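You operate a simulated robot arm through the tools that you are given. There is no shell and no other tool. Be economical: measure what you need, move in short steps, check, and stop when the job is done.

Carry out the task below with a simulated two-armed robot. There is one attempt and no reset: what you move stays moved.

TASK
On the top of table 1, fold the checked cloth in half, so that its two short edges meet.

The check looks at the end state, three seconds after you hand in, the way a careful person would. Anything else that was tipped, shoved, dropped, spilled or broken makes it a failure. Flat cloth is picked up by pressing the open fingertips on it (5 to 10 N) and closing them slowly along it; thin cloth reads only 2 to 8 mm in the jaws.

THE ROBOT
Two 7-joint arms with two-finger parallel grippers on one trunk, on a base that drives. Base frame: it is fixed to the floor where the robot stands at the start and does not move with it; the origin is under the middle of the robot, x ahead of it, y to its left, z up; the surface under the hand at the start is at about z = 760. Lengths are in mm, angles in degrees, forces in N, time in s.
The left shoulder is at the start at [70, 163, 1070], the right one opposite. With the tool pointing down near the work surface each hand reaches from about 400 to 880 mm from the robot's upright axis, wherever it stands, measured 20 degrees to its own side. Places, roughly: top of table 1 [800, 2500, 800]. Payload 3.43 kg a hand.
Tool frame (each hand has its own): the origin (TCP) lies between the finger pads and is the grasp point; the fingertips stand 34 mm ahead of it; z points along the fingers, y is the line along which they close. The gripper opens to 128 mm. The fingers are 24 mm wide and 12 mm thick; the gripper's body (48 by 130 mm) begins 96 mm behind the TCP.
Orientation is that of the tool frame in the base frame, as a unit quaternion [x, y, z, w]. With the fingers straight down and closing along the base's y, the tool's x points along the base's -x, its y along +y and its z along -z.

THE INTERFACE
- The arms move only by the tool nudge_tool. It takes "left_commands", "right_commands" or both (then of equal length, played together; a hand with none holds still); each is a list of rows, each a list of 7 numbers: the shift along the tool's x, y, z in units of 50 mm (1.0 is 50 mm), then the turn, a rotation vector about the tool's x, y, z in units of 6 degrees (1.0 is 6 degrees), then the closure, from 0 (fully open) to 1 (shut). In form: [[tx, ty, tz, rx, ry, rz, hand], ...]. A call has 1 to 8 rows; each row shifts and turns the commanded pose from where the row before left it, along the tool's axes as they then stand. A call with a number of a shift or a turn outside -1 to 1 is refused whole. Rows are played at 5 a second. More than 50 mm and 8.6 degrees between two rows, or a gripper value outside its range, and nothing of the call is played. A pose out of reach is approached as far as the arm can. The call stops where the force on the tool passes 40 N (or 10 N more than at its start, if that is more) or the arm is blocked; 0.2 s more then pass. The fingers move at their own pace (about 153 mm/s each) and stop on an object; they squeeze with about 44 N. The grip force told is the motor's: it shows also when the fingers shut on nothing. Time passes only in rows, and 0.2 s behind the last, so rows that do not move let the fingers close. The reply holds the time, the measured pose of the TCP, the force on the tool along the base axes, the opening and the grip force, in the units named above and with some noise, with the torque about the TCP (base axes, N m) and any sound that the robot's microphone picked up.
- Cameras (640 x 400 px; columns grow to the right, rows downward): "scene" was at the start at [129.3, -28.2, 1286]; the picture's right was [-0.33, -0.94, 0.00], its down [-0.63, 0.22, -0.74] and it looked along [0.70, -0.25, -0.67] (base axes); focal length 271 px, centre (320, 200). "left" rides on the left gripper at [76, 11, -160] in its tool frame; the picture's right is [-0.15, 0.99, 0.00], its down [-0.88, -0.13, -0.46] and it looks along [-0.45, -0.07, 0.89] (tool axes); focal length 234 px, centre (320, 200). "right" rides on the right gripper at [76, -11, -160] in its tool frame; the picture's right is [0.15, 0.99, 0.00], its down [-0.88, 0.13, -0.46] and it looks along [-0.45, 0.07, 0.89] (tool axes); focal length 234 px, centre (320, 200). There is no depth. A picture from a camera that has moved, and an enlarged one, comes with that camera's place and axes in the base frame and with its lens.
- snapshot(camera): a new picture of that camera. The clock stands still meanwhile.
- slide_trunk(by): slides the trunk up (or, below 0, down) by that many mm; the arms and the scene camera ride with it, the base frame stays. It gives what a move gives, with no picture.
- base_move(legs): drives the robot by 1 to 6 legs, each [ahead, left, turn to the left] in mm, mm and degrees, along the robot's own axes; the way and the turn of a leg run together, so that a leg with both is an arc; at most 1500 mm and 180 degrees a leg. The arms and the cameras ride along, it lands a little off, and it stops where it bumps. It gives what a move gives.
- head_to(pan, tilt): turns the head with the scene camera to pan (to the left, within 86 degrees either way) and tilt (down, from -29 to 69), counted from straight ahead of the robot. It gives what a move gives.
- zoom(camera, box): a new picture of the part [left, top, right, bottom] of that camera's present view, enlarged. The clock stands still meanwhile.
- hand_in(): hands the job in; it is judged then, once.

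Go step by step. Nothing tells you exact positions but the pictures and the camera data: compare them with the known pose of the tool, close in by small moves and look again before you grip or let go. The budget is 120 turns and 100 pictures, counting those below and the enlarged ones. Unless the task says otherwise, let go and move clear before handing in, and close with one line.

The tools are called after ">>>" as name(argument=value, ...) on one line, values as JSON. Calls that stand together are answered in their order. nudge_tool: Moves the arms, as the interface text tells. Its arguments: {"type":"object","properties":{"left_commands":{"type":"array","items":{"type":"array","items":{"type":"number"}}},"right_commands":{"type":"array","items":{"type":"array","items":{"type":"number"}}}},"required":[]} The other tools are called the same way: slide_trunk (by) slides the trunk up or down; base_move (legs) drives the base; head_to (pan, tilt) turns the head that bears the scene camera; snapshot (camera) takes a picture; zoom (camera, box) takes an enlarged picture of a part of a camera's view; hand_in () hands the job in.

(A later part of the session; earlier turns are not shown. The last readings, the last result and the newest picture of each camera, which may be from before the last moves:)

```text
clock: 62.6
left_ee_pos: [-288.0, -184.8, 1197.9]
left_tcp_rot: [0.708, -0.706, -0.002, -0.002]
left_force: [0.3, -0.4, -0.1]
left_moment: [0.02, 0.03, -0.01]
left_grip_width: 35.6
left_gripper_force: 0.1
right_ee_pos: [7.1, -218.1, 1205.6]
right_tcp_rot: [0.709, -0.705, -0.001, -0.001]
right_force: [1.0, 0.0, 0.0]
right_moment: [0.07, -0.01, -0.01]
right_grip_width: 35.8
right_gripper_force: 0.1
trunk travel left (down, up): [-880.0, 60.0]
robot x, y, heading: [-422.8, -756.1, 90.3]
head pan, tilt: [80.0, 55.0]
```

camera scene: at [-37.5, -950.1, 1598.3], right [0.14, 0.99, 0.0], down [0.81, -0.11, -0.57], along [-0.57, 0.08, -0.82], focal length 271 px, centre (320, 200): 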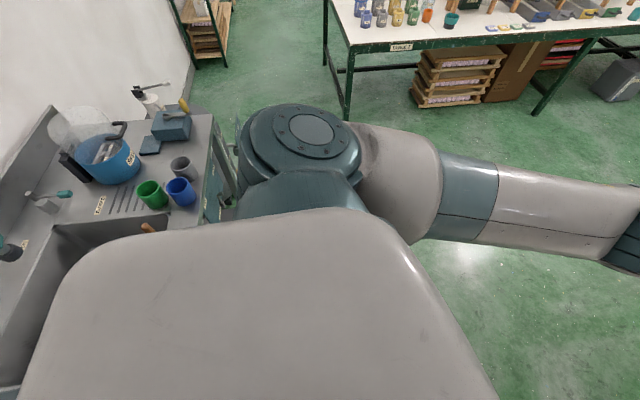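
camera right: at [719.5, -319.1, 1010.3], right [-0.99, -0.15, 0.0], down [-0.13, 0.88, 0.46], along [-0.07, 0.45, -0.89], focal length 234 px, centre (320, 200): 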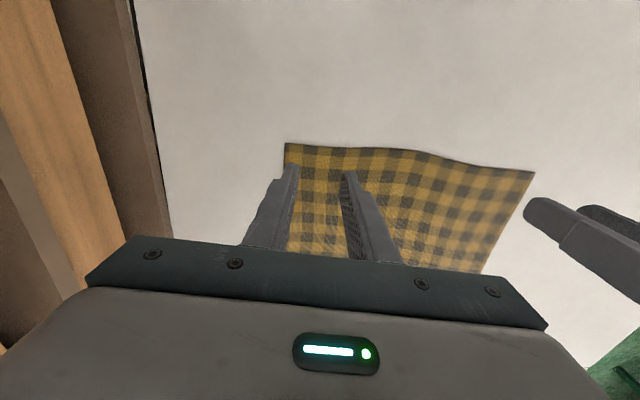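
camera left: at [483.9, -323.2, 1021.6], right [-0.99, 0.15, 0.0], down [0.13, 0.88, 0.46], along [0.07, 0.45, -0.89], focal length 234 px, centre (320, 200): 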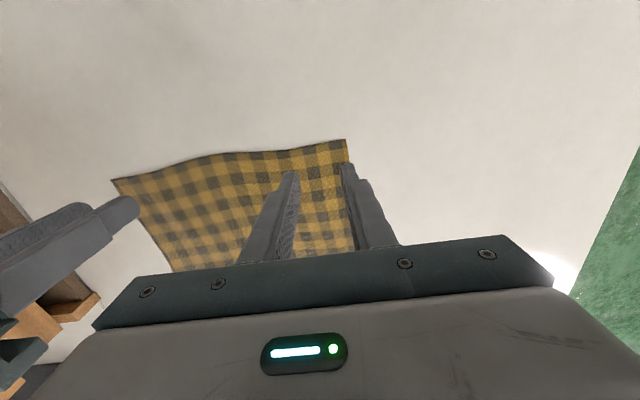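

Free now. Turning to face the table's long side and strafing to opposite the cloth.

>>> base_move(legs=[[0, 0, -90], [0, 690, 0]])

>>> head_to(pan=0, tilt=45)

>>> snapshot(camera="scene")

```text
clock: 70.2
left_ee_pos: [155.5, -215.7, 1196.8]
left_tcp_rot: [-0.001, 1.0, -0.001, 0.001]
left_force: [-0.2, 0.0, 0.6]
left_moment: [0.05, 0.01, 0.01]
left_grip_width: 35.9
left_gripper_force: 0.1
right_ee_pos: [121.6, -510.8, 1205.5]
right_tcp_rot: [-0.002, 1.0, 0.001, -0.001]
right_force: [-0.1, -0.2, 0.0]
right_moment: [0.02, 0.03, -0.02]
right_grip_width: 36.0
right_gripper_force: 0.1
trunk travel left (down, up): [-880.0, 60.0]
robot x, y, heading: [-415.8, -82.7, 0.5]
head pan, tilt: [80.0, 55.0]
```

```text
clock: 71.7
left_ee_pos: [156.2, -214.7, 1195.1]
left_tcp_rot: [-0.001, 1.0, 0.0, 0.0]
left_force: [-1.1, 0.8, 0.6]
left_moment: [0.0, 0.02, -0.03]
left_grip_width: 35.5
left_gripper_force: 0.0
right_ee_pos: [121.4, -509.2, 1206.2]
right_tcp_rot: [-0.003, 1.0, 0.0, 0.0]
right_force: [0.4, 0.3, 0.3]
right_moment: [-0.02, -0.01, 0.05]
right_grip_width: 36.1
right_gripper_force: 0.1
trunk travel left (down, up): [-880.0, 60.0]
robot x, y, heading: [-418.1, -87.7, 0.5]
head pan, tilt: [0.0, 45.0]
```

```text
72 pictures are left
camera scene: at [-285.1, -84.9, 1611.8], right [0.01, -1.0, 0.0], down [-0.71, -0.01, -0.71], along [0.71, 0.01, -0.71], focal length 271 px, centre (320, 200)
```

scene: 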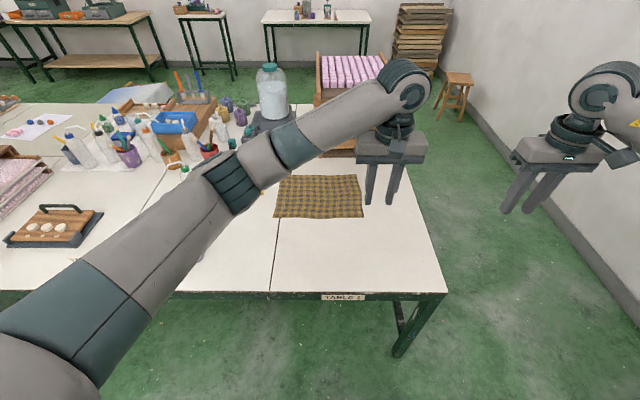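

The "TABLE 1" sign confirms the table. Moving up to it, then rotating both tools 90° so the fingers close along the short edge.

>>> base_move(legs=[[410, 0, 0]])

>>> nudge_tool(right_commands=[[0, 0, 0, 0, 0, -1, 0.72], [0, 0, 0, 0, 0, -1, 0.72], [0, 0, 0, 0, 0, -1, 0.72], [0, 0, 0, 0, 0, -1, 0.72], [0, 0, 0, 0, 0, -1, 0.72], [0, 0, 0, 0, 0, -1, 0.72], [0, 0, 0, 0, 0, -1, 0.72], [0, 0, 0, 0, 0, -1, 0.72]], left_commands=[[-0.1, 0, 0, 0, 0, -1, 0.72], [-0.1, 0, 0, 0, 0, -1, 0.72], [-0.1, 0, 0, 0, 0, -1, 0.72], [0, 0, 0, 0, 0, -1, 0.72], [0, 0, 0, 0, 0, -1, 0.72], [0, 0, 0, 0, 0, -1, 0.72], [0, 0, 0, 0, 0, -1, 0.72], [0, 0, 0, 0, 0, -1, 0.72]])

>>> nudge_tool(right_commands=[[0, 0, 0, 0, 0, -1, 0.72], [0, 0, 0, 0, 0, -1, 0.72], [0, 0, 0, 0, 0, -1, 0.72], [0, 0, 0, 0, 0, -1, 0.72], [0, 0, 0, 0, 0, -1, 0.72], [0, 0, 0, 0, 0, -1, 0.72], [0, 0, 0, 0, 0, -1, 0.72]], left_commands=[[0, 0, 0, 0, 0, -1, 0.72], [0, 0, 0, 0, 0, -1, 0.72], [0, 0, 0, 0, 0, -1, 0.72], [0, 0, 0, 0, 0, -1, 0.72], [0, 0, 0, 0, 0, -1, 0.72], [0, 0, 0, 0, 0, -1, 0.72], [0, 0, 0, 0, 0, -1, 0.72]])

>>> snapshot(camera="scene")

```text
clock: 74.2
left_ee_pos: [556.5, -215.1, 1196.5]
left_tcp_rot: [0.001, 1.0, 0.0, 0.001]
left_force: [0.5, 0.9, 0.2]
left_moment: [-0.01, 0.0, -0.02]
left_grip_width: 35.7
left_gripper_force: 0.1
right_ee_pos: [522.0, -510.9, 1205.9]
right_tcp_rot: [-0.001, 1.0, 0.0, 0.001]
right_force: [-0.2, 0.8, -0.7]
right_moment: [0.0, -0.01, 0.02]
right_grip_width: 35.7
right_gripper_force: 0.0
trunk travel left (down, up): [-880.0, 60.0]
robot x, y, heading: [-17.2, -82.6, 0.3]
head pan, tilt: [0.0, 45.0]
```

```text
clock: 76.0
left_ee_pos: [570.2, -213.8, 1196.3]
left_tcp_rot: [-0.408, 0.913, -0.001, 0.001]
left_force: [1.2, -0.8, 0.0]
left_moment: [-0.01, -0.04, -0.02]
left_grip_width: 35.8
left_gripper_force: 0.0
right_ee_pos: [484.1, -503.6, 1224.8]
right_tcp_rot: [-0.326, 0.945, 0.001, 0.0]
right_force: [-1.2, -0.3, -0.4]
right_moment: [-0.01, -0.03, -0.01]
right_grip_width: 36.0
right_gripper_force: 0.0
right hand out of reach, approached as far as the arm can: row 6, 7, 8
trunk travel left (down, up): [-880.0, 60.0]
robot x, y, heading: [-13.5, -85.8, 0.1]
head pan, tilt: [0.0, 45.0]
```

```text
clock: 77.6
left_ee_pos: [572.0, -212.7, 1195.9]
left_tcp_rot: [-0.707, 0.707, -0.001, 0.0]
left_force: [-0.3, 0.1, 0.1]
left_moment: [0.01, 0.01, -0.01]
left_grip_width: 35.9
left_gripper_force: 0.1
right_ee_pos: [481.4, -494.1, 1220.1]
right_tcp_rot: [-0.349, 0.937, -0.024, 0.003]
right_force: [0.4, 0.1, 0.3]
right_moment: [0.02, -0.02, 0.01]
right_grip_width: 35.8
right_gripper_force: 0.1
right hand out of reach, approached as far as the arm can: row 1, 2, 3, 4, 5, 6, 7
trunk travel left (down, up): [-880.0, 60.0]
robot x, y, heading: [-10.6, -82.0, 0.2]
head pan, tilt: [0.0, 45.0]
```

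```text
71 pictures are left
camera scene: at [117.2, -83.2, 1611.8], right [0.0, -1.0, 0.0], down [-0.71, 0.0, -0.71], along [0.71, 0.0, -0.71], focal length 271 px, centre (320, 200)
```

scene: 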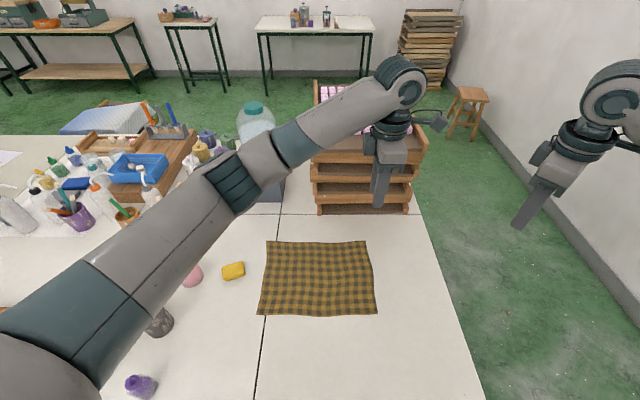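

The left hand is set; the right wrist can't turn that way beyond 40°, so I'll turn it the opposite way (the gripper is symmetric).

>>> nudge_tool(right_commands=[[0, 0, 0, 0, 0, 1, 0.72], [0, 0, 0, 0, 0, 1, 0.72], [0, 0, 0, 0, 0, 1, 0.72], [0, 0, 0, 0, 0, 1, 0.72], [0, 0, 0, 0, 0, 1, 0.72], [0, 0, 0, 0, 0, 1, 0.72], [0, 0, 0, 0, 0, 1, 0.72], [0, 0, 0, 0, 0, 1, 0.72]])

>>> nudge_tool(right_commands=[[0, 0, 0, 0, 0, 1, 0.72], [0, 0, 0, 0, 0, 1, 0.72], [0, 0, 0, 0, 0, 1, 0.72], [0, 0, 0, 0, 0, 1, 0.72], [0, 0, 0, 0, 0, 1, 0.72], [0, 0, 0, 0, 0, 1, 0.72], [0, 0, 0, 0, 0, 1, 0.72], [0, 0, 0, 0, 0, 1, 0.72]])

```text
clock: 79.4
left_ee_pos: [572.5, -212.4, 1194.9]
left_tcp_rot: [-0.707, 0.708, -0.002, -0.001]
left_force: [-0.4, -0.3, 0.3]
left_moment: [-0.01, 0.01, 0.02]
left_grip_width: 35.6
left_gripper_force: 0.1
right_ee_pos: [482.7, -494.3, 1218.5]
right_tcp_rot: [0.061, 0.998, -0.021, 0.012]
right_force: [-0.3, -0.6, -0.4]
right_moment: [-0.01, 0.01, -0.03]
right_grip_width: 35.6
right_gripper_force: 0.1
trunk travel left (down, up): [-880.0, 60.0]
robot x, y, heading: [-14.7, -84.2, -0.2]
head pan, tilt: [0.0, 45.0]
```

```text
clock: 81.2
left_ee_pos: [572.1, -212.0, 1195.3]
left_tcp_rot: [-0.707, 0.707, -0.001, 0.001]
left_force: [0.4, 0.2, 0.1]
left_moment: [-0.01, -0.03, 0.02]
left_grip_width: 35.8
left_gripper_force: 0.1
right_ee_pos: [481.4, -495.1, 1220.6]
right_tcp_rot: [0.462, 0.887, -0.014, 0.019]
right_force: [0.4, 0.2, 0.0]
right_moment: [-0.03, 0.01, 0.02]
right_grip_width: 35.9
right_gripper_force: 0.0
trunk travel left (down, up): [-880.0, 60.0]
robot x, y, heading: [-14.8, -85.2, 0.3]
head pan, tilt: [0.0, 45.0]
```

>>> nudge_tool(right_commands=[[0, 0, 0, 0.011, 0.075, 0.972, 0.72], [0, 0, 0, 0.011, 0.075, 0.972, 0.72], [0, 0, 0, 0.011, 0.075, 0.972, 0.72], [0, 0, 0, 0.011, 0.075, 0.972, 0.72], [0, 0, 0, 0.011, 0.075, 0.972, 0.72], [0, 0, 0, 0.011, 0.075, 0.972, 0.72]])

```text
clock: 82.6
left_ee_pos: [572.0, -213.1, 1195.2]
left_tcp_rot: [-0.707, 0.708, -0.001, 0.0]
left_force: [0.2, 0.2, -0.6]
left_moment: [-0.01, 0.01, 0.02]
left_grip_width: 35.9
left_gripper_force: 0.1
right_ee_pos: [482.0, -494.6, 1217.9]
right_tcp_rot: [0.707, 0.707, 0.001, 0.001]
right_force: [0.2, 0.2, 0.7]
right_moment: [-0.05, 0.0, -0.02]
right_grip_width: 35.7
right_gripper_force: 0.1
trunk travel left (down, up): [-880.0, 60.0]
robot x, y, heading: [-10.0, -82.8, 0.1]
head pan, tilt: [0.0, 45.0]
```

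Both tools now close along the short edge. Moving over the corners and lowering the trunk.

>>> nudge_tool(right_commands=[[0.81, 0.07, 0, 0, 0, 0, 0.72], [0.81, 0.07, 0, 0, 0, 0, 0.72], [0.81, 0.07, 0, 0, 0, 0, 0.72], [0.81, 0.07, 0, 0, 0, 0, 0.72], [0.81, 0.07, 0, 0, 0, 0, 0.72], [0.81, 0.07, 0, 0, 0, 0, 0.72]], left_commands=[[0.12, -0.45, 0, 0, 0, 0, 0.72], [0.12, -0.45, 0, 0, 0, 0, 0.72], [0.12, -0.45, 0, 0, 0, 0, 0.72], [0.12, -0.45, 0, 0, 0, 0, 0.72], [0.12, -0.45, 0, 0, 0, 0, 0.72], [0.12, -0.45, 0, 0, 0, 0, 0.72]])

>>> slide_trunk(by=-230)

>>> snapshot(camera="scene")

>>> snapshot(camera="right")

>>> snapshot(camera="left")

```text
clock: 84.0
left_ee_pos: [696.4, -244.1, 1194.2]
left_tcp_rot: [-0.707, 0.708, -0.001, -0.001]
left_force: [0.2, 0.3, 0.2]
left_moment: [-0.02, -0.01, 0.0]
left_grip_width: 35.3
left_gripper_force: 0.0
left hand out of reach, approached as far as the arm can: row 6
right_ee_pos: [502.6, -250.8, 1219.6]
right_tcp_rot: [0.707, 0.707, 0.0, 0.001]
right_force: [0.2, 0.5, 0.2]
right_moment: [-0.04, 0.02, 0.02]
right_grip_width: 35.7
right_gripper_force: 0.0
trunk travel left (down, up): [-880.0, 60.0]
robot x, y, heading: [-15.3, -79.9, 0.2]
head pan, tilt: [0.0, 45.0]
```

```text
clock: 86.4
left_ee_pos: [695.9, -246.0, 964.4]
left_tcp_rot: [-0.706, 0.708, -0.002, 0.0]
left_force: [-0.6, 0.6, 0.1]
left_moment: [0.0, -0.02, -0.02]
left_grip_width: 35.7
left_gripper_force: 0.1
right_ee_pos: [501.7, -251.7, 990.1]
right_tcp_rot: [0.707, 0.707, 0.001, 0.0]
right_force: [-0.1, -0.4, -0.6]
right_moment: [-0.02, -0.02, 0.0]
right_grip_width: 36.1
right_gripper_force: 0.1
trunk travel left (down, up): [-650.0, 290.0]
robot x, y, heading: [-14.9, -85.5, 0.2]
head pan, tilt: [0.0, 45.0]
```

```text
70 pictures are left
camera scene: at [116.9, -83.3, 1381.8], right [0.0, -1.0, 0.0], down [-0.71, 0.0, -0.71], along [0.71, 0.0, -0.71], focal length 271 px, centre (320, 200)
```

scene: 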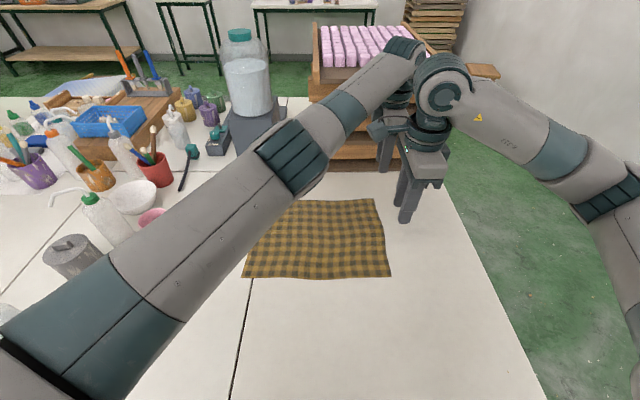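

```text
69 pictures are left
camera right: at [491.0, -175.8, 1151.1], right [0.99, 0.15, 0.0], down [0.13, -0.88, 0.46], along [0.07, -0.45, -0.89], focal length 234 px, centre (320, 200)
```

right: 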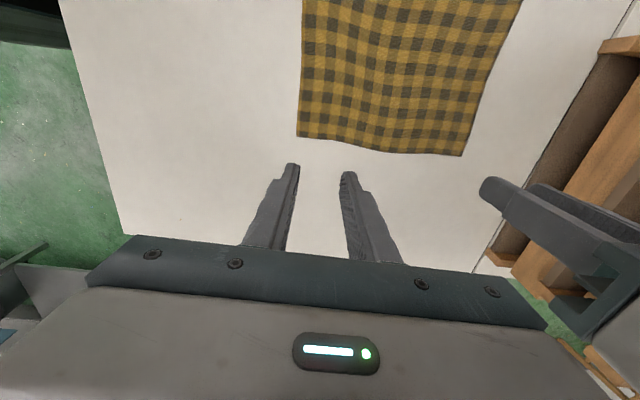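

```text
68 pictures are left
camera left: at [684.0, -319.6, 1125.5], right [-0.99, 0.15, 0.0], down [0.13, 0.88, 0.45], along [0.07, 0.45, -0.89], focal length 234 px, centre (320, 200)
```

left: 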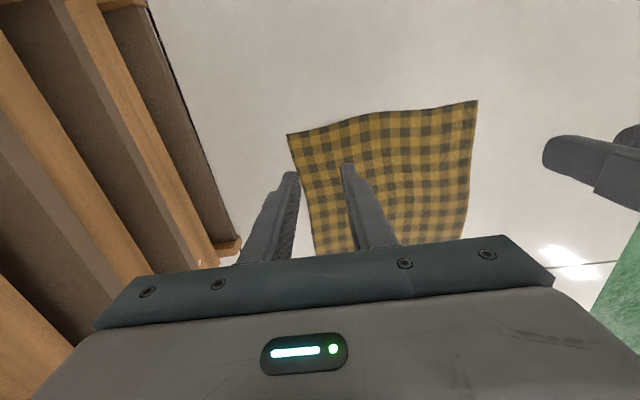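

Corners again at (468, −262) and (745, −253), edge around y≈−264 near the right hand's spot and −256 near the left's. Fine adjustment and descent to 30 mm above the cloth.

>>> nudge_tool(right_commands=[[-0.05, 0.01, 0.825, 0, 0, 0, 0.72], [-0.05, 0.01, 0.825, 0, 0, 0, 0.72], [-0.05, 0.01, 0.825, 0, 0, 0, 0.72], [-0.05, 0.01, 0.825, 0, 0, 0, 0.72]], left_commands=[[0.04, -0.055, 0.695, 0, 0, 0, 0.72], [0.04, -0.055, 0.695, 0, 0, 0, 0.72], [0.04, -0.055, 0.695, 0, 0, 0, 0.72], [0.04, -0.055, 0.695, 0, 0, 0, 0.72]])

>>> snapshot(camera="scene")

>>> snapshot(camera="right")

>>> snapshot(camera="left")

```text
clock: 87.4
left_ee_pos: [700.1, -242.8, 826.7]
left_tcp_rot: [0.707, -0.707, 0.001, -0.001]
left_force: [0.7, -0.3, 0.1]
left_moment: [0.03, -0.03, 0.01]
left_grip_width: 36.0
left_gripper_force: 0.1
left hand out of reach, approached as far as the arm can: row 3, 4
right_ee_pos: [502.6, -264.2, 823.7]
right_tcp_rot: [0.707, 0.708, 0.001, 0.001]
right_force: [0.8, -0.7, 0.1]
right_moment: [0.01, 0.0, -0.01]
right_grip_width: 35.7
right_gripper_force: 0.0
trunk travel left (down, up): [-650.0, 290.0]
robot x, y, heading: [-13.4, -83.0, 0.2]
head pan, tilt: [0.0, 45.0]
```

```text
67 pictures are left
camera scene: at [118.0, -84.1, 1381.8], right [0.0, -1.0, 0.0], down [-0.71, 0.0, -0.71], along [0.71, 0.0, -0.71], focal length 271 px, centre (320, 200)
```

scene: 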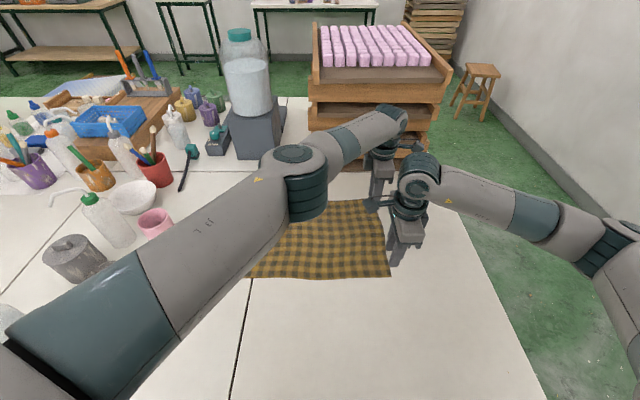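

```text
66 pictures are left
camera right: at [492.5, -188.0, 983.9], right [0.99, 0.15, 0.0], down [0.13, -0.88, 0.46], along [0.07, -0.45, -0.89], focal length 234 px, centre (320, 200)
```

right: 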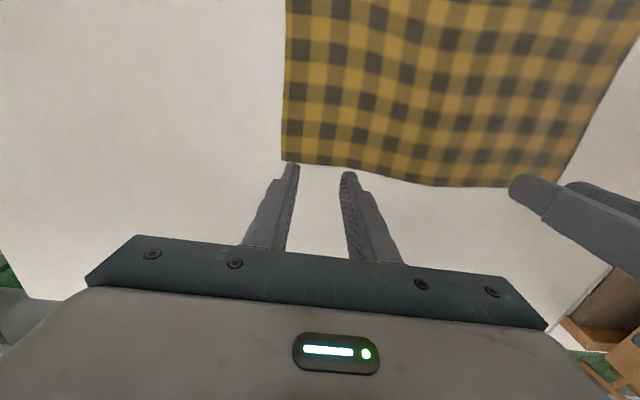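

```text
65 pictures are left
camera left: at [688.9, -317.5, 985.8], right [-0.99, 0.15, 0.0], down [0.13, 0.88, 0.45], along [0.07, 0.45, -0.89], focal length 234 px, centre (320, 200)
```

left: 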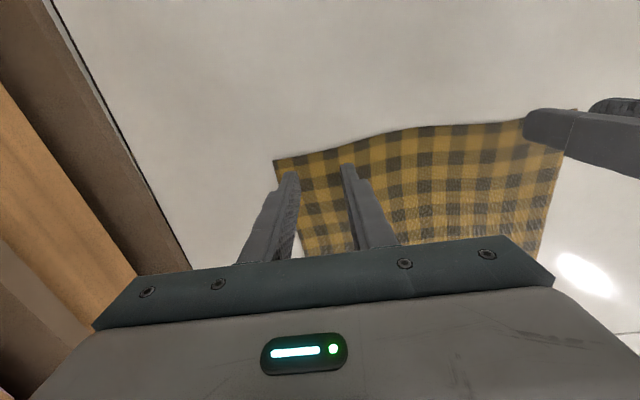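

The left arm is at its limit reaching across; shifting the base about 110 mm to the right will ease it.

>>> base_move(legs=[[10, -110, 0]])

>>> nudge_tool(right_commands=[[0.56, -0.04, 0, 0, 0, 0, 0.72], [0.56, -0.04, 0, 0, 0, 0, 0.72], [0.56, -0.04, 0, 0, 0, 0, 0.72], [0.56, -0.04, 0, 0, 0, 0, 0.72]], left_commands=[[-0.49, 0, 0, 0, 0, 0, 0.72], [-0.49, 0, 0, 0, 0, 0, 0.72], [-0.49, 0, 0, 0, 0, 0, 0.72], [-0.49, 0, 0, 0, 0, 0, 0.72]])

```text
clock: 88.6
left_ee_pos: [710.9, -352.1, 826.5]
left_tcp_rot: [-0.707, 0.708, -0.002, 0.0]
left_force: [-0.1, 0.7, -0.3]
left_moment: [0.02, 0.0, -0.01]
left_grip_width: 35.7
left_gripper_force: 0.1
right_ee_pos: [512.9, -372.9, 824.1]
right_tcp_rot: [0.707, 0.707, 0.001, 0.0]
right_force: [0.7, -0.1, 0.5]
right_moment: [-0.01, -0.01, -0.02]
right_grip_width: 35.9
right_gripper_force: 0.1
trunk travel left (down, up): [-650.0, 290.0]
robot x, y, heading: [-2.2, -190.6, 0.2]
head pan, tilt: [0.0, 45.0]
```

```text
clock: 89.6
left_ee_pos: [707.6, -252.2, 825.8]
left_tcp_rot: [0.707, -0.707, 0.001, 0.001]
left_force: [0.3, 0.8, 0.3]
left_moment: [0.01, 0.0, -0.01]
left_grip_width: 35.8
left_gripper_force: 0.1
right_ee_pos: [504.7, -259.4, 823.9]
right_tcp_rot: [0.706, 0.708, 0.0, 0.002]
right_force: [0.5, 0.1, 0.3]
right_moment: [-0.03, 0.01, 0.0]
right_grip_width: 35.8
right_gripper_force: 0.1
trunk travel left (down, up): [-650.0, 290.0]
robot x, y, heading: [-3.8, -194.4, -0.0]
head pan, tilt: [0.0, 45.0]
```

Both hands in place. Lowering close to the cloth and then feeling for contact.

>>> nudge_tool(right_commands=[[0, 0, 0.25, 0, 0, 0, 0.72], [0, 0, 0.2, 0, 0, 0, 0.72]], left_commands=[[0, 0, 0.25, 0, 0, 0, 0.72], [0, 0, 0.2, 0, 0, 0, 0.72]])

>>> snapshot(camera="right")

>>> snapshot(camera="left")

```text
clock: 90.2
left_ee_pos: [708.8, -254.3, 803.2]
left_tcp_rot: [0.707, -0.707, 0.001, 0.001]
left_force: [-0.6, 0.2, -0.4]
left_moment: [-0.02, -0.02, 0.0]
left_grip_width: 35.7
left_gripper_force: 0.2
right_ee_pos: [507.1, -260.4, 801.5]
right_tcp_rot: [0.707, 0.708, 0.001, 0.001]
right_force: [0.2, -0.1, -0.7]
right_moment: [0.01, 0.04, -0.01]
right_grip_width: 35.9
right_gripper_force: 0.1
trunk travel left (down, up): [-650.0, 290.0]
robot x, y, heading: [-5.2, -193.4, 0.4]
head pan, tilt: [0.0, 45.0]
```

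```text
64 pictures are left
camera right: at [494.5, -184.2, 962.5], right [0.99, 0.15, 0.0], down [0.13, -0.88, 0.46], along [0.07, -0.45, -0.89], focal length 234 px, centre (320, 200)
```

right: 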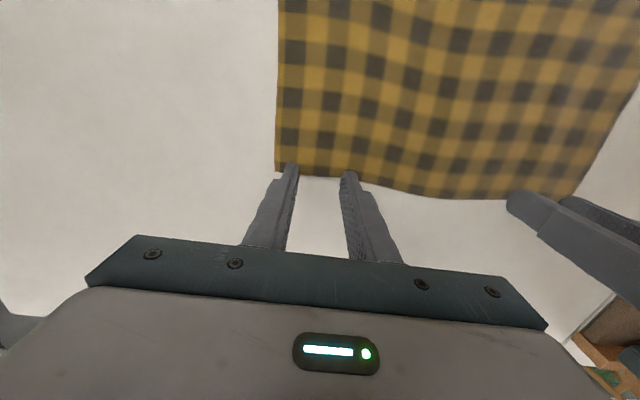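

```text
63 pictures are left
camera left: at [697.0, -328.0, 963.2], right [-0.99, 0.15, 0.0], down [0.13, 0.88, 0.45], along [0.07, 0.45, -0.89], focal length 234 px, centre (320, 200)
```

left: 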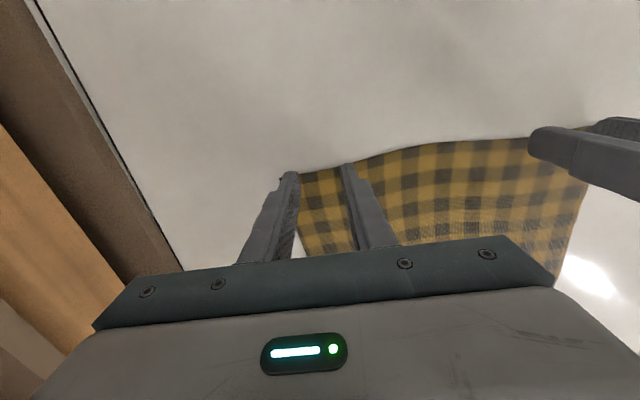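

>>> nudge_tool(right_commands=[[0.1, 0, 0.1, 0, 0, 0, 0.72], [0, 0, 0.06, 0, 0, 0, 0.72], [0, 0, 0, 0, 0, 0, 0.72]], left_commands=[[-0.1, 0.1, 0.1, 0, 0, 0, 0.72], [0, 0, 0.06, 0, 0, 0, 0.72], [0, 0, 0, 0, 0, 0, 0.72]])

```text
clock: 91.0
left_ee_pos: [703.7, -250.4, 797.5]
left_tcp_rot: [-0.706, 0.708, -0.002, 0.001]
left_force: [-0.1, 0.2, 0.4]
left_moment: [-0.01, 0.0, 0.0]
left_grip_width: 35.8
left_gripper_force: 0.2
right_ee_pos: [505.7, -254.1, 794.9]
right_tcp_rot: [0.706, 0.708, 0.001, 0.001]
right_force: [1.9, 0.2, 11.8]
right_moment: [-0.01, 0.12, -0.02]
right_grip_width: 36.0
right_gripper_force: 0.0
trunk travel left (down, up): [-650.0, 290.0]
robot x, y, heading: [-4.9, -195.0, 0.1]
head pan, tilt: [0.0, 45.0]
```

>>> nudge_tool(right_commands=[[0, 0, -0.01, 0, 0, 0, 0.72], [0, 0, -0.01, 0, 0, 0, 0.72], [0, 0, 0, 0, 0, 0, 0.72]], left_commands=[[0, 0, 0.04, 0, 0, 0, 0.72], [0, 0, 0.02, 0, 0, 0, 0.72], [0, 0, 0, 0, 0, 0, 0.72]])

```text
clock: 91.8
left_ee_pos: [703.4, -248.7, 794.4]
left_tcp_rot: [-0.707, 0.707, -0.003, 0.001]
left_force: [1.8, 1.9, 22.0]
left_moment: [0.01, 0.43, -0.05]
left_grip_width: 35.6
left_gripper_force: 0.0
right_ee_pos: [503.5, -254.2, 795.7]
right_tcp_rot: [0.706, 0.708, -0.001, 0.002]
right_force: [1.6, 0.5, 0.2]
right_moment: [0.02, -0.02, -0.02]
right_grip_width: 35.7
right_gripper_force: 0.1
trunk travel left (down, up): [-650.0, 290.0]
robot x, y, heading: [-1.8, -191.5, 0.3]
head pan, tilt: [0.0, 45.0]
```

>>> nudge_tool(right_commands=[[0, 0, 0.012, 0, 0, 0, 0.72], [0, 0, 0, 0, 0, 0, 0.72]], left_commands=[[0, 0, -0.014, 0, 0, 0, 0.72], [0, 0, 0, 0, 0, 0, 0.72]])

```text
clock: 92.4
left_ee_pos: [702.8, -248.8, 796.0]
left_tcp_rot: [-0.707, 0.707, -0.002, 0.001]
left_force: [2.0, 2.8, 24.2]
left_moment: [-0.02, 0.41, -0.09]
left_grip_width: 35.5
left_gripper_force: 0.1
right_ee_pos: [501.2, -254.6, 795.6]
right_tcp_rot: [0.706, 0.708, 0.001, 0.002]
right_force: [0.8, 0.5, 2.7]
right_moment: [0.02, -0.02, 0.0]
right_grip_width: 35.4
right_gripper_force: 0.1
trunk travel left (down, up): [-650.0, 290.0]
robot x, y, heading: [-1.3, -192.5, 0.3]
head pan, tilt: [0.0, 45.0]
```

>>> nudge_tool(right_commands=[[0, 0, 0.008, 0, 0, 0, 0.72], [0, 0, 0, 0, 0, 0, 0.72]], left_commands=[[0, 0, -0.024, 0, 0, 0, 0.72], [0, 0, 0, 0, 0, 0, 0.72]])

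```text
clock: 93.0
left_ee_pos: [702.4, -247.8, 795.4]
left_tcp_rot: [0.708, -0.707, 0.001, -0.001]
left_force: [3.8, 1.1, 13.2]
left_moment: [-0.01, 0.09, -0.04]
left_grip_width: 35.0
left_gripper_force: 0.0
right_ee_pos: [503.9, -257.2, 795.7]
right_tcp_rot: [0.707, 0.708, 0.0, 0.001]
right_force: [-2.3, 1.3, 8.2]
right_moment: [0.03, 0.16, -0.01]
right_grip_width: 35.7
right_gripper_force: 0.0
trunk travel left (down, up): [-650.0, 290.0]
robot x, y, heading: [-4.9, -194.4, 0.3]
head pan, tilt: [0.0, 45.0]
```

Pressing at 13 N and 8 N; easing the left slightly, then closing both slowly.

>>> nudge_tool(right_commands=[[0, 0, 0, 0, 0, 0, 0.74], [0, 0, 0, 0, 0, 0, 0.78], [0, 0, 0, 0, 0, 0, 0.82], [0, 0, 0, 0, 0, 0, 0.86], [0, 0, 0, 0, 0, 0, 0.9], [0, 0, 0, 0, 0, 0, 0.94], [0, 0, 0, 0, 0, 0, 1], [0, 0, 0, 0, 0, 0, 1]], left_commands=[[0, 0, -0.006, 0, 0, 0, 0.74], [0, 0, 0, 0, 0, 0, 0.78], [0, 0, 0, 0, 0, 0, 0.82], [0, 0, 0, 0, 0, 0, 0.86], [0, 0, 0, 0, 0, 0, 0.9], [0, 0, 0, 0, 0, 0, 0.94], [0, 0, 0, 0, 0, 0, 1], [0, 0, 0, 0, 0, 0, 1]])

>>> snapshot(camera="right")

>>> snapshot(camera="left")

```text
clock: 94.8
left_ee_pos: [704.3, -249.3, 796.7]
left_tcp_rot: [0.707, -0.707, 0.002, -0.001]
left_force: [-4.4, 0.3, -0.2]
left_moment: [-0.01, 0.14, 0.0]
left_grip_width: 1.7
left_gripper_force: 36.9
right_ee_pos: [503.8, -255.7, 795.1]
right_tcp_rot: [0.706, 0.708, 0.001, 0.001]
right_force: [3.3, 0.8, 19.1]
right_moment: [0.01, -0.07, -0.03]
right_grip_width: 1.8
right_gripper_force: 36.8
trunk travel left (down, up): [-650.0, 290.0]
robot x, y, heading: [-4.7, -190.6, 0.5]
head pan, tilt: [0.0, 45.0]
```

```text
62 pictures are left
camera right: at [492.7, -179.3, 955.8], right [0.99, 0.15, 0.0], down [0.13, -0.88, 0.46], along [0.07, -0.45, -0.89], focal length 234 px, centre (320, 200)
```

right: 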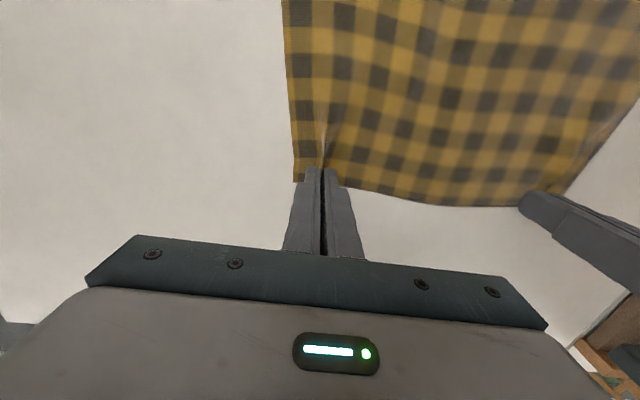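

```text
61 pictures are left
camera left: at [691.1, -322.9, 956.5], right [-0.99, 0.15, 0.0], down [0.13, 0.88, 0.45], along [0.07, 0.45, -0.89], focal length 234 px, centre (320, 200)
```

left: 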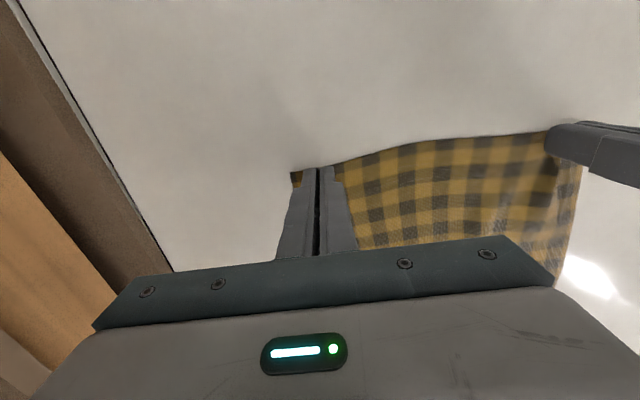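

Cloth appears pinched in both (1.7 mm). Lifting 30 mm to test the hold.

>>> nudge_tool(right_commands=[[0, 0, -0.2, 0, 0, 0, 1], [0, 0, -0.2, 0, 0, 0, 1], [0, 0, -0.2, 0, 0, 0, 1]], left_commands=[[0, 0, -0.2, 0, 0, 0, 1], [0, 0, -0.2, 0, 0, 0, 1], [0, 0, -0.2, 0, 0, 0, 1]])

>>> snapshot(camera="right")

>>> snapshot(camera="left")

```text
clock: 95.6
left_ee_pos: [704.0, -246.7, 826.7]
left_tcp_rot: [-0.707, 0.708, -0.001, 0.0]
left_force: [-6.3, -0.2, -0.6]
left_moment: [-0.03, 0.19, 0.04]
left_grip_width: 2.1
left_gripper_force: 36.9
right_ee_pos: [504.1, -256.2, 823.6]
right_tcp_rot: [0.706, 0.708, 0.0, 0.001]
right_force: [6.3, 0.5, 0.2]
right_moment: [0.05, -0.22, -0.02]
right_grip_width: 1.9
right_gripper_force: 36.1
trunk travel left (down, up): [-650.0, 290.0]
robot x, y, heading: [-5.1, -191.1, 0.1]
head pan, tilt: [0.0, 45.0]
```

```text
60 pictures are left
camera right: at [493.8, -179.5, 984.4], right [0.99, 0.15, 0.0], down [0.13, -0.88, 0.46], along [0.07, -0.45, -0.89], focal length 234 px, centre (320, 200)
```

right: 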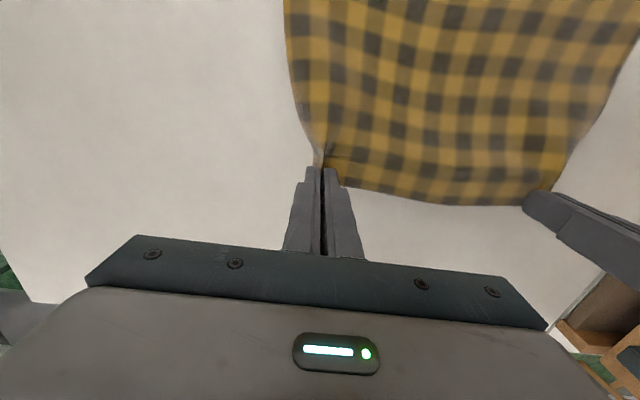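

```text
59 pictures are left
camera left: at [693.1, -321.7, 986.3], right [-0.99, 0.15, 0.0], down [0.13, 0.88, 0.45], along [0.07, 0.45, -0.89], focal length 234 px, centre (320, 200)
```

left: 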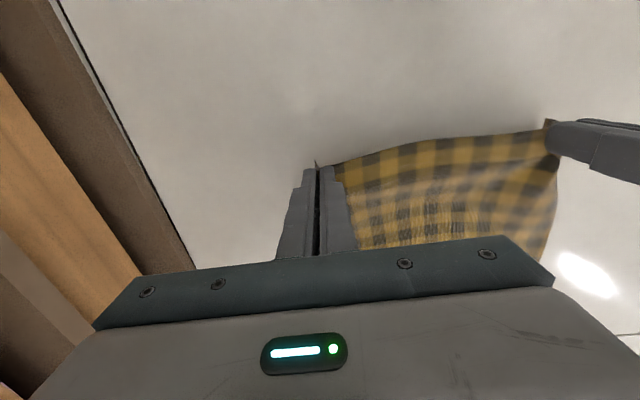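

Both corners are held. Now I carry the edge up in an arc over the fold line (y≈−72), first to the midpoint.

>>> nudge_tool(right_commands=[[0.172, 0.04, -0.578, 0, 0, 0, 1], [0.294, 0, -0.542, 0, 0, 0, 1], [0.404, 0, -0.484, 0, 0, 0, 1], [0.504, 0, -0.41, 0, 0, 0, 1], [0.576, 0, -0.322, 0, 0, 0, 1], [0.642, 0, -0.226, 0, 0, 0, 1], [0.68, 0, -0.12, 0, 0, 0, 1]], left_commands=[[-0.172, 0.04, -0.578, 0, 0, 0, 1], [-0.294, 0, -0.542, 0, 0, 0, 1], [-0.404, 0, -0.484, 0, 0, 0, 1], [-0.504, 0, -0.41, 0, 0, 0, 1], [-0.576, 0, -0.322, 0, 0, 0, 1], [-0.642, 0, -0.226, 0, 0, 0, 1], [-0.68, 0, -0.12, 0, 0, 0, 1]])

>>> snapshot(camera="scene")

>>> snapshot(camera="left")

```text
clock: 97.2
left_ee_pos: [701.4, -86.3, 959.0]
left_tcp_rot: [-0.707, 0.708, -0.002, -0.001]
left_force: [0.9, 1.2, 0.3]
left_moment: [-0.05, -0.03, 0.03]
left_grip_width: 1.7
left_gripper_force: 36.8
right_ee_pos: [507.1, -87.0, 956.2]
right_tcp_rot: [0.707, 0.707, 0.0, 0.001]
right_force: [0.0, 1.1, -0.1]
right_moment: [-0.06, 0.01, 0.01]
right_grip_width: 1.9
right_gripper_force: 36.5
trunk travel left (down, up): [-650.0, 290.0]
robot x, y, heading: [-4.6, -194.5, 0.1]
head pan, tilt: [0.0, 45.0]
```

```text
58 pictures are left
camera scene: at [126.9, -188.9, 1381.8], right [0.0, -1.0, 0.0], down [-0.71, 0.0, -0.71], along [0.71, 0.0, -0.71], focal length 271 px, centre (320, 200)
```

scene: 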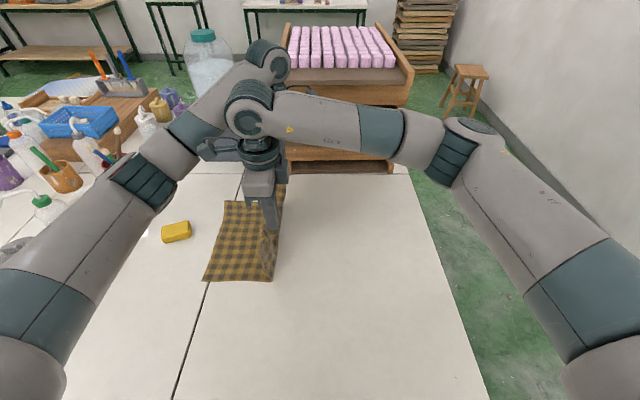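

```text
57 pictures are left
camera left: at [688.9, -159.5, 1119.6], right [-0.99, 0.15, 0.0], down [0.13, 0.88, 0.45], along [0.07, 0.45, -0.89], focal length 234 px, centre (320, 200)
```

left: 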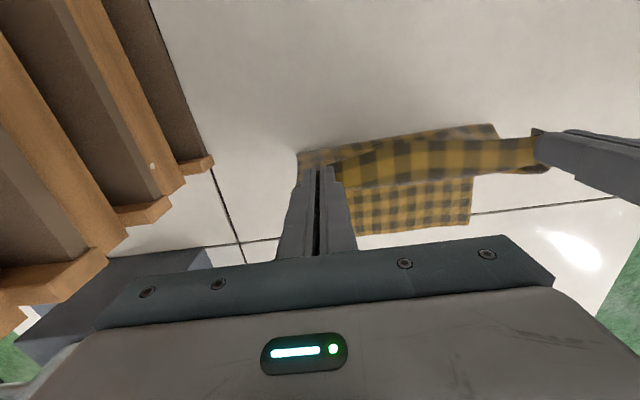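

The edge hangs over the fold line and the lower half stays flat; far edge is at y≈108–118. Continuing forward while tilting the fingers back toward me-right (−y), first five steps.

>>> nudge_tool(right_commands=[[0.726, 0, 0.024, 0, -1, 0, 1], [0.722, 0, 0.035, 0, -1, 0, 1], [0.708, 0, 0.074, 0, -1, 0, 1], [0.696, 0, 0.114, 0, -1, 0, 1], [0.678, 0, 0.172, 0, -1, 0, 1]], left_commands=[[-0.726, 0, 0.024, 0, 1, 0, 1], [-0.722, 0, 0.035, 0, 1, 0, 1], [-0.708, 0, 0.074, 0, 1, 0, 1], [-0.696, 0, 0.114, 0, 1, 0, 1], [-0.678, 0, 0.172, 0, 1, 0, 1]])

>>> snapshot(camera="scene")

```text
clock: 98.1
left_ee_pos: [704.6, 34.5, 935.4]
left_tcp_rot: [0.699, -0.695, 0.121, 0.121]
left_force: [-3.3, 0.3, 0.5]
left_moment: [-0.09, 0.07, -0.05]
left_grip_width: 2.0
left_gripper_force: 36.6
right_ee_pos: [504.5, 22.1, 936.2]
right_tcp_rot: [0.692, 0.702, -0.12, 0.119]
right_force: [-5.1, -5.9, 4.9]
right_moment: [1.46, -1.05, 1.22]
right_grip_width: 2.0
right_gripper_force: 36.5
right hand out of reach, approached as far as the arm can: row 4
trunk travel left (down, up): [-650.0, 290.0]
robot x, y, heading: [-4.4, -189.9, 0.5]
head pan, tilt: [0.0, 45.0]
stopped in row 4 (right hand): the force on the tool passed its limit at 58 N (the readings are from after the stop); the commanded pose is now the measured one
```

```text
56 pictures are left
camera scene: at [126.7, -187.6, 1381.8], right [0.0, -1.0, 0.0], down [-0.71, 0.0, -0.71], along [0.71, 0.0, -0.71], focal length 271 px, centre (320, 200)
```

scene: 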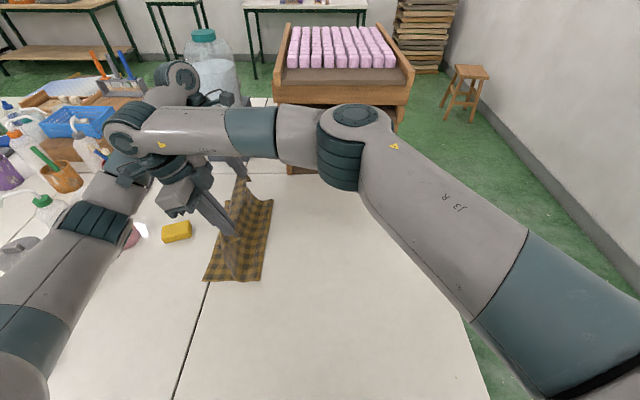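

The right wrist bumped the left forearm. I'll straighten the right hand, draw both hands back 40 mm, and instead use the base's sideways drive for the rest of the carry.

>>> nudge_tool(right_commands=[[-0.176, 0, 0.16, 0, 0.82, 0, 1], [-0.188, 0, 0.144, 0, 0.82, 0, 1], [-0.2, 0, 0.126, 0, 0.82, 0, 1], [-0.212, 0, 0.108, 0, 0.82, 0, 1]], left_commands=[[0.154, 0, 0.162, 0, 0, 0, 1], [0.154, 0, 0.162, 0, 0, 0, 1], [0.154, 0, 0.162, 0, 0, 0, 1], [0.154, 0, 0.162, 0, 0, 0, 1]])

>>> base_move(legs=[[0, 80, 0]])

>>> snapshot(camera="scene")

```text
clock: 99.1
left_ee_pos: [703.6, -11.4, 916.1]
left_tcp_rot: [0.698, -0.696, 0.118, 0.119]
left_force: [0.0, 0.1, 0.0]
left_moment: [0.02, 0.01, 0.04]
left_grip_width: 2.0
left_gripper_force: 36.8
right_ee_pos: [509.1, -26.3, 918.0]
right_tcp_rot: [0.702, 0.712, 0.003, -0.005]
right_force: [1.1, -0.6, -0.4]
right_moment: [0.03, 0.02, 0.02]
right_grip_width: 1.8
right_gripper_force: 37.1
trunk travel left (down, up): [-650.0, 290.0]
robot x, y, heading: [-5.2, -192.9, 0.1]
head pan, tilt: [0.0, 45.0]
```

```text
clock: 100.2
left_ee_pos: [702.3, 71.1, 915.4]
left_tcp_rot: [0.698, -0.696, 0.119, 0.119]
left_force: [-0.2, 0.6, 0.2]
left_moment: [-0.02, -0.03, 0.03]
left_grip_width: 2.0
left_gripper_force: 36.7
right_ee_pos: [510.3, 54.8, 916.9]
right_tcp_rot: [0.703, 0.711, 0.001, -0.004]
right_force: [0.6, 0.9, -0.8]
right_moment: [-0.05, 0.0, 0.02]
right_grip_width: 1.9
right_gripper_force: 36.6
trunk travel left (down, up): [-650.0, 290.0]
robot x, y, heading: [-2.8, -110.2, 0.6]
head pan, tilt: [0.0, 45.0]
```

```text
55 pictures are left
camera scene: at [127.1, -111.0, 1381.8], right [0.0, -1.0, 0.0], down [-0.71, 0.0, -0.71], along [0.71, 0.0, -0.71], focal length 271 px, centre (320, 200)
```

scene: 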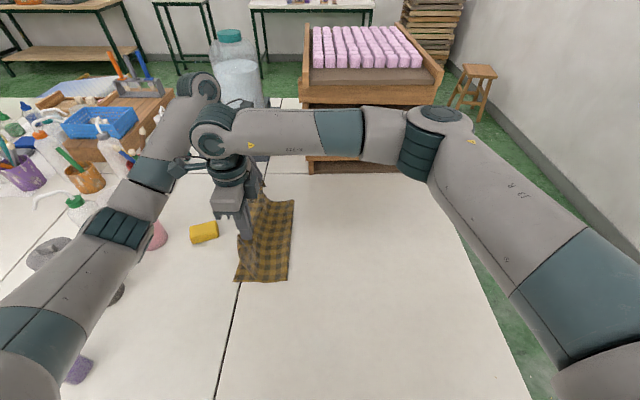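

Works well. Repeating: hands back and down a little, then the base left 80 mm.

>>> nudge_tool(right_commands=[[-0.3, 0, 0.366, 0, 0, 0, 1], [-0.3, 0, 0.366, 0, 0, 0, 1], [-0.3, 0, 0.366, 0, 0, 0, 1]], left_commands=[[0.157, 0, 0.446, 0, 0, 0, 1], [0.157, 0, 0.446, 0, 0, 0, 1], [0.157, 0, 0.446, 0, 0, 0, 1]])

>>> base_move(legs=[[0, 80, 0]])

>>> snapshot(camera="scene")

>>> snapshot(camera="left")

>>> snapshot(camera="right")

```text
clock: 101.0
left_ee_pos: [702.7, 26.6, 858.4]
left_tcp_rot: [0.699, -0.695, 0.119, 0.118]
left_force: [0.4, -0.7, -0.4]
left_moment: [0.01, -0.01, -0.02]
left_grip_width: 1.5
left_gripper_force: 36.6
right_ee_pos: [508.1, 5.5, 862.9]
right_tcp_rot: [0.702, 0.712, 0.002, -0.005]
right_force: [-0.4, -0.7, 0.2]
right_moment: [0.02, -0.02, 0.02]
right_grip_width: 1.9
right_gripper_force: 36.1
trunk travel left (down, up): [-650.0, 290.0]
robot x, y, heading: [-2.1, -114.2, 0.3]
head pan, tilt: [0.0, 45.0]
```

```text
clock: 102.0
left_ee_pos: [701.5, 109.3, 858.9]
left_tcp_rot: [0.698, -0.696, 0.119, 0.12]
left_force: [-1.1, 1.2, -0.5]
left_moment: [-0.04, 0.0, -0.04]
left_grip_width: 1.9
left_gripper_force: 36.6
right_ee_pos: [507.5, 87.7, 861.7]
right_tcp_rot: [0.703, 0.711, 0.001, -0.004]
right_force: [0.0, 0.1, 0.1]
right_moment: [-0.04, 0.03, 0.04]
right_grip_width: 1.7
right_gripper_force: 37.2
trunk travel left (down, up): [-650.0, 290.0]
robot x, y, heading: [-6.2, -35.9, 0.1]
head pan, tilt: [0.0, 45.0]
```

```text
54 pictures are left
camera scene: at [126.9, -30.8, 1381.8], right [0.0, -1.0, 0.0], down [-0.71, 0.0, -0.71], along [0.71, 0.0, -0.71], focal length 271 px, centre (320, 200)
```

scene: 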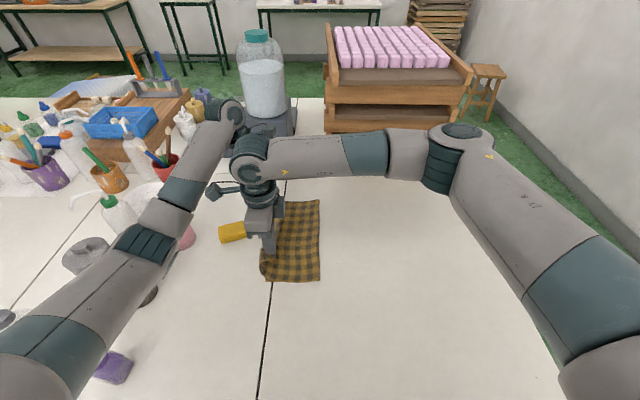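

```text
53 pictures are left
camera left: at [690.4, 92.1, 1034.9], right [-0.99, 0.13, -0.05], down [0.13, 0.98, 0.14], along [0.07, 0.13, -0.99], focal length 234 px, centre (320, 200)
```

left: 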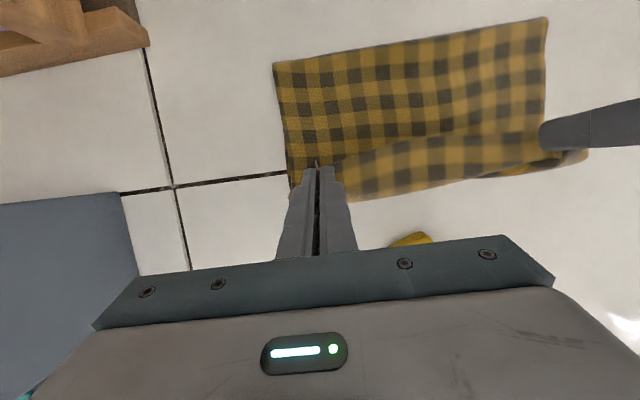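

```text
52 pictures are left
camera right: at [496.6, 163.9, 1023.4], right [0.99, 0.16, 0.0], down [0.14, -0.88, 0.45], along [0.07, -0.44, -0.89], focal length 234 px, centre (320, 200)
```

right: 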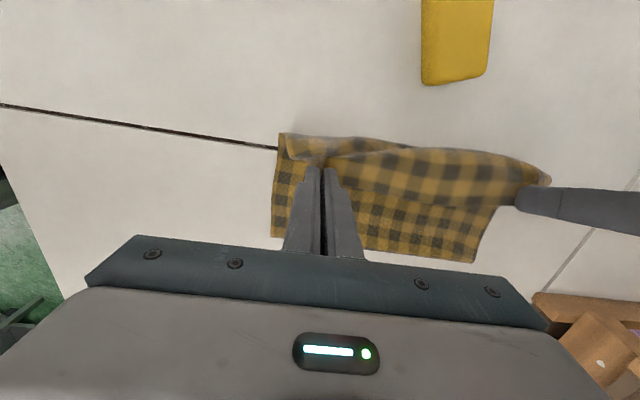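

The top half now hangs just above the bottom half. Lowering the edge onto the far edge.

>>> nudge_tool(right_commands=[[0.06, 0, 0.305, 0, 0, 0, 1], [0.06, 0, 0.305, 0, 0, 0, 1], [0.06, 0, 0.305, 0, 0, 0, 1], [0.06, 0, 0.305, 0, 0, 0, 1]], left_commands=[[-0.146, 0, 0.266, 0, 0, 0, 1], [-0.146, 0, 0.266, 0, 0, 0, 1], [-0.146, 0, 0.266, 0, 0, 0, 1], [-0.146, 0, 0.266, 0, 0, 0, 1]])

>>> snapshot(camera="scene")

>>> snapshot(camera="left")

>>> snapshot(camera="right")

```text
clock: 103.0
left_ee_pos: [701.0, 118.4, 799.0]
left_tcp_rot: [0.698, -0.696, 0.12, 0.119]
left_force: [0.3, -0.3, 3.2]
left_moment: [-0.02, -0.01, -0.02]
left_grip_width: 1.9
left_gripper_force: 36.1
right_ee_pos: [507.9, 99.4, 803.7]
right_tcp_rot: [0.702, 0.712, 0.002, -0.003]
right_force: [0.3, 1.1, 0.7]
right_moment: [0.0, 0.01, 0.02]
right_grip_width: 1.6
right_gripper_force: 36.4
trunk travel left (down, up): [-650.0, 290.0]
robot x, y, heading: [-2.3, -29.9, 0.3]
head pan, tilt: [0.0, 45.0]
```

```text
51 pictures are left
camera scene: at [126.3, -31.8, 1382.0], right [0.0, -1.0, 0.0], down [-0.71, 0.0, -0.71], along [0.71, 0.0, -0.71], focal length 271 px, centre (320, 200)
```

scene: 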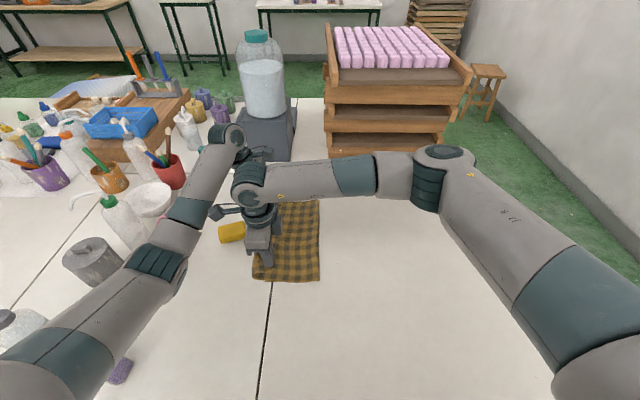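

```text
50 pictures are left
camera left: at [689.7, 101.6, 974.9], right [-0.99, 0.13, -0.05], down [0.13, 0.98, 0.14], along [0.07, 0.13, -0.99], focal length 234 px, centre (320, 200)
```

left: 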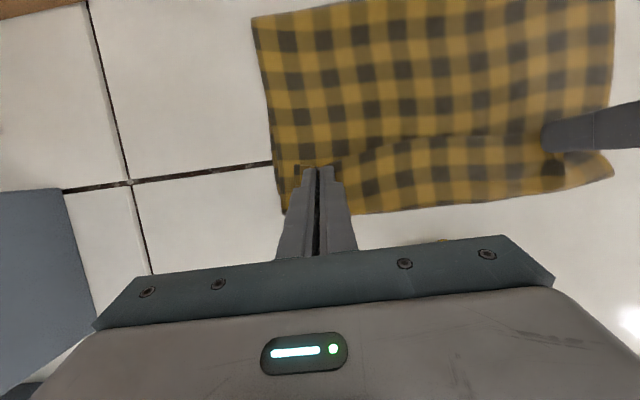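

```text
49 pictures are left
camera right: at [496.8, 174.7, 965.4], right [0.99, 0.16, 0.0], down [0.14, -0.88, 0.45], along [0.07, -0.44, -0.89], focal length 234 px, centre (320, 200)
```

right: 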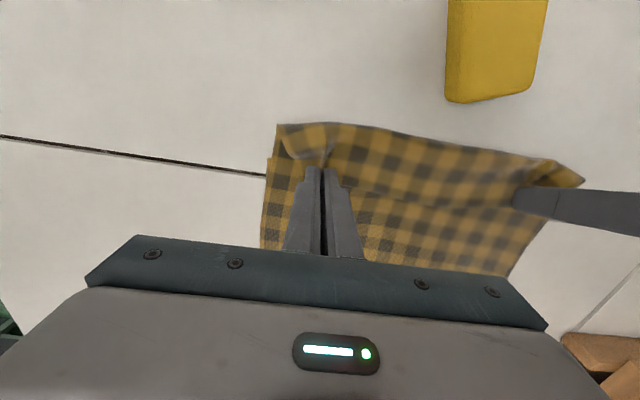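

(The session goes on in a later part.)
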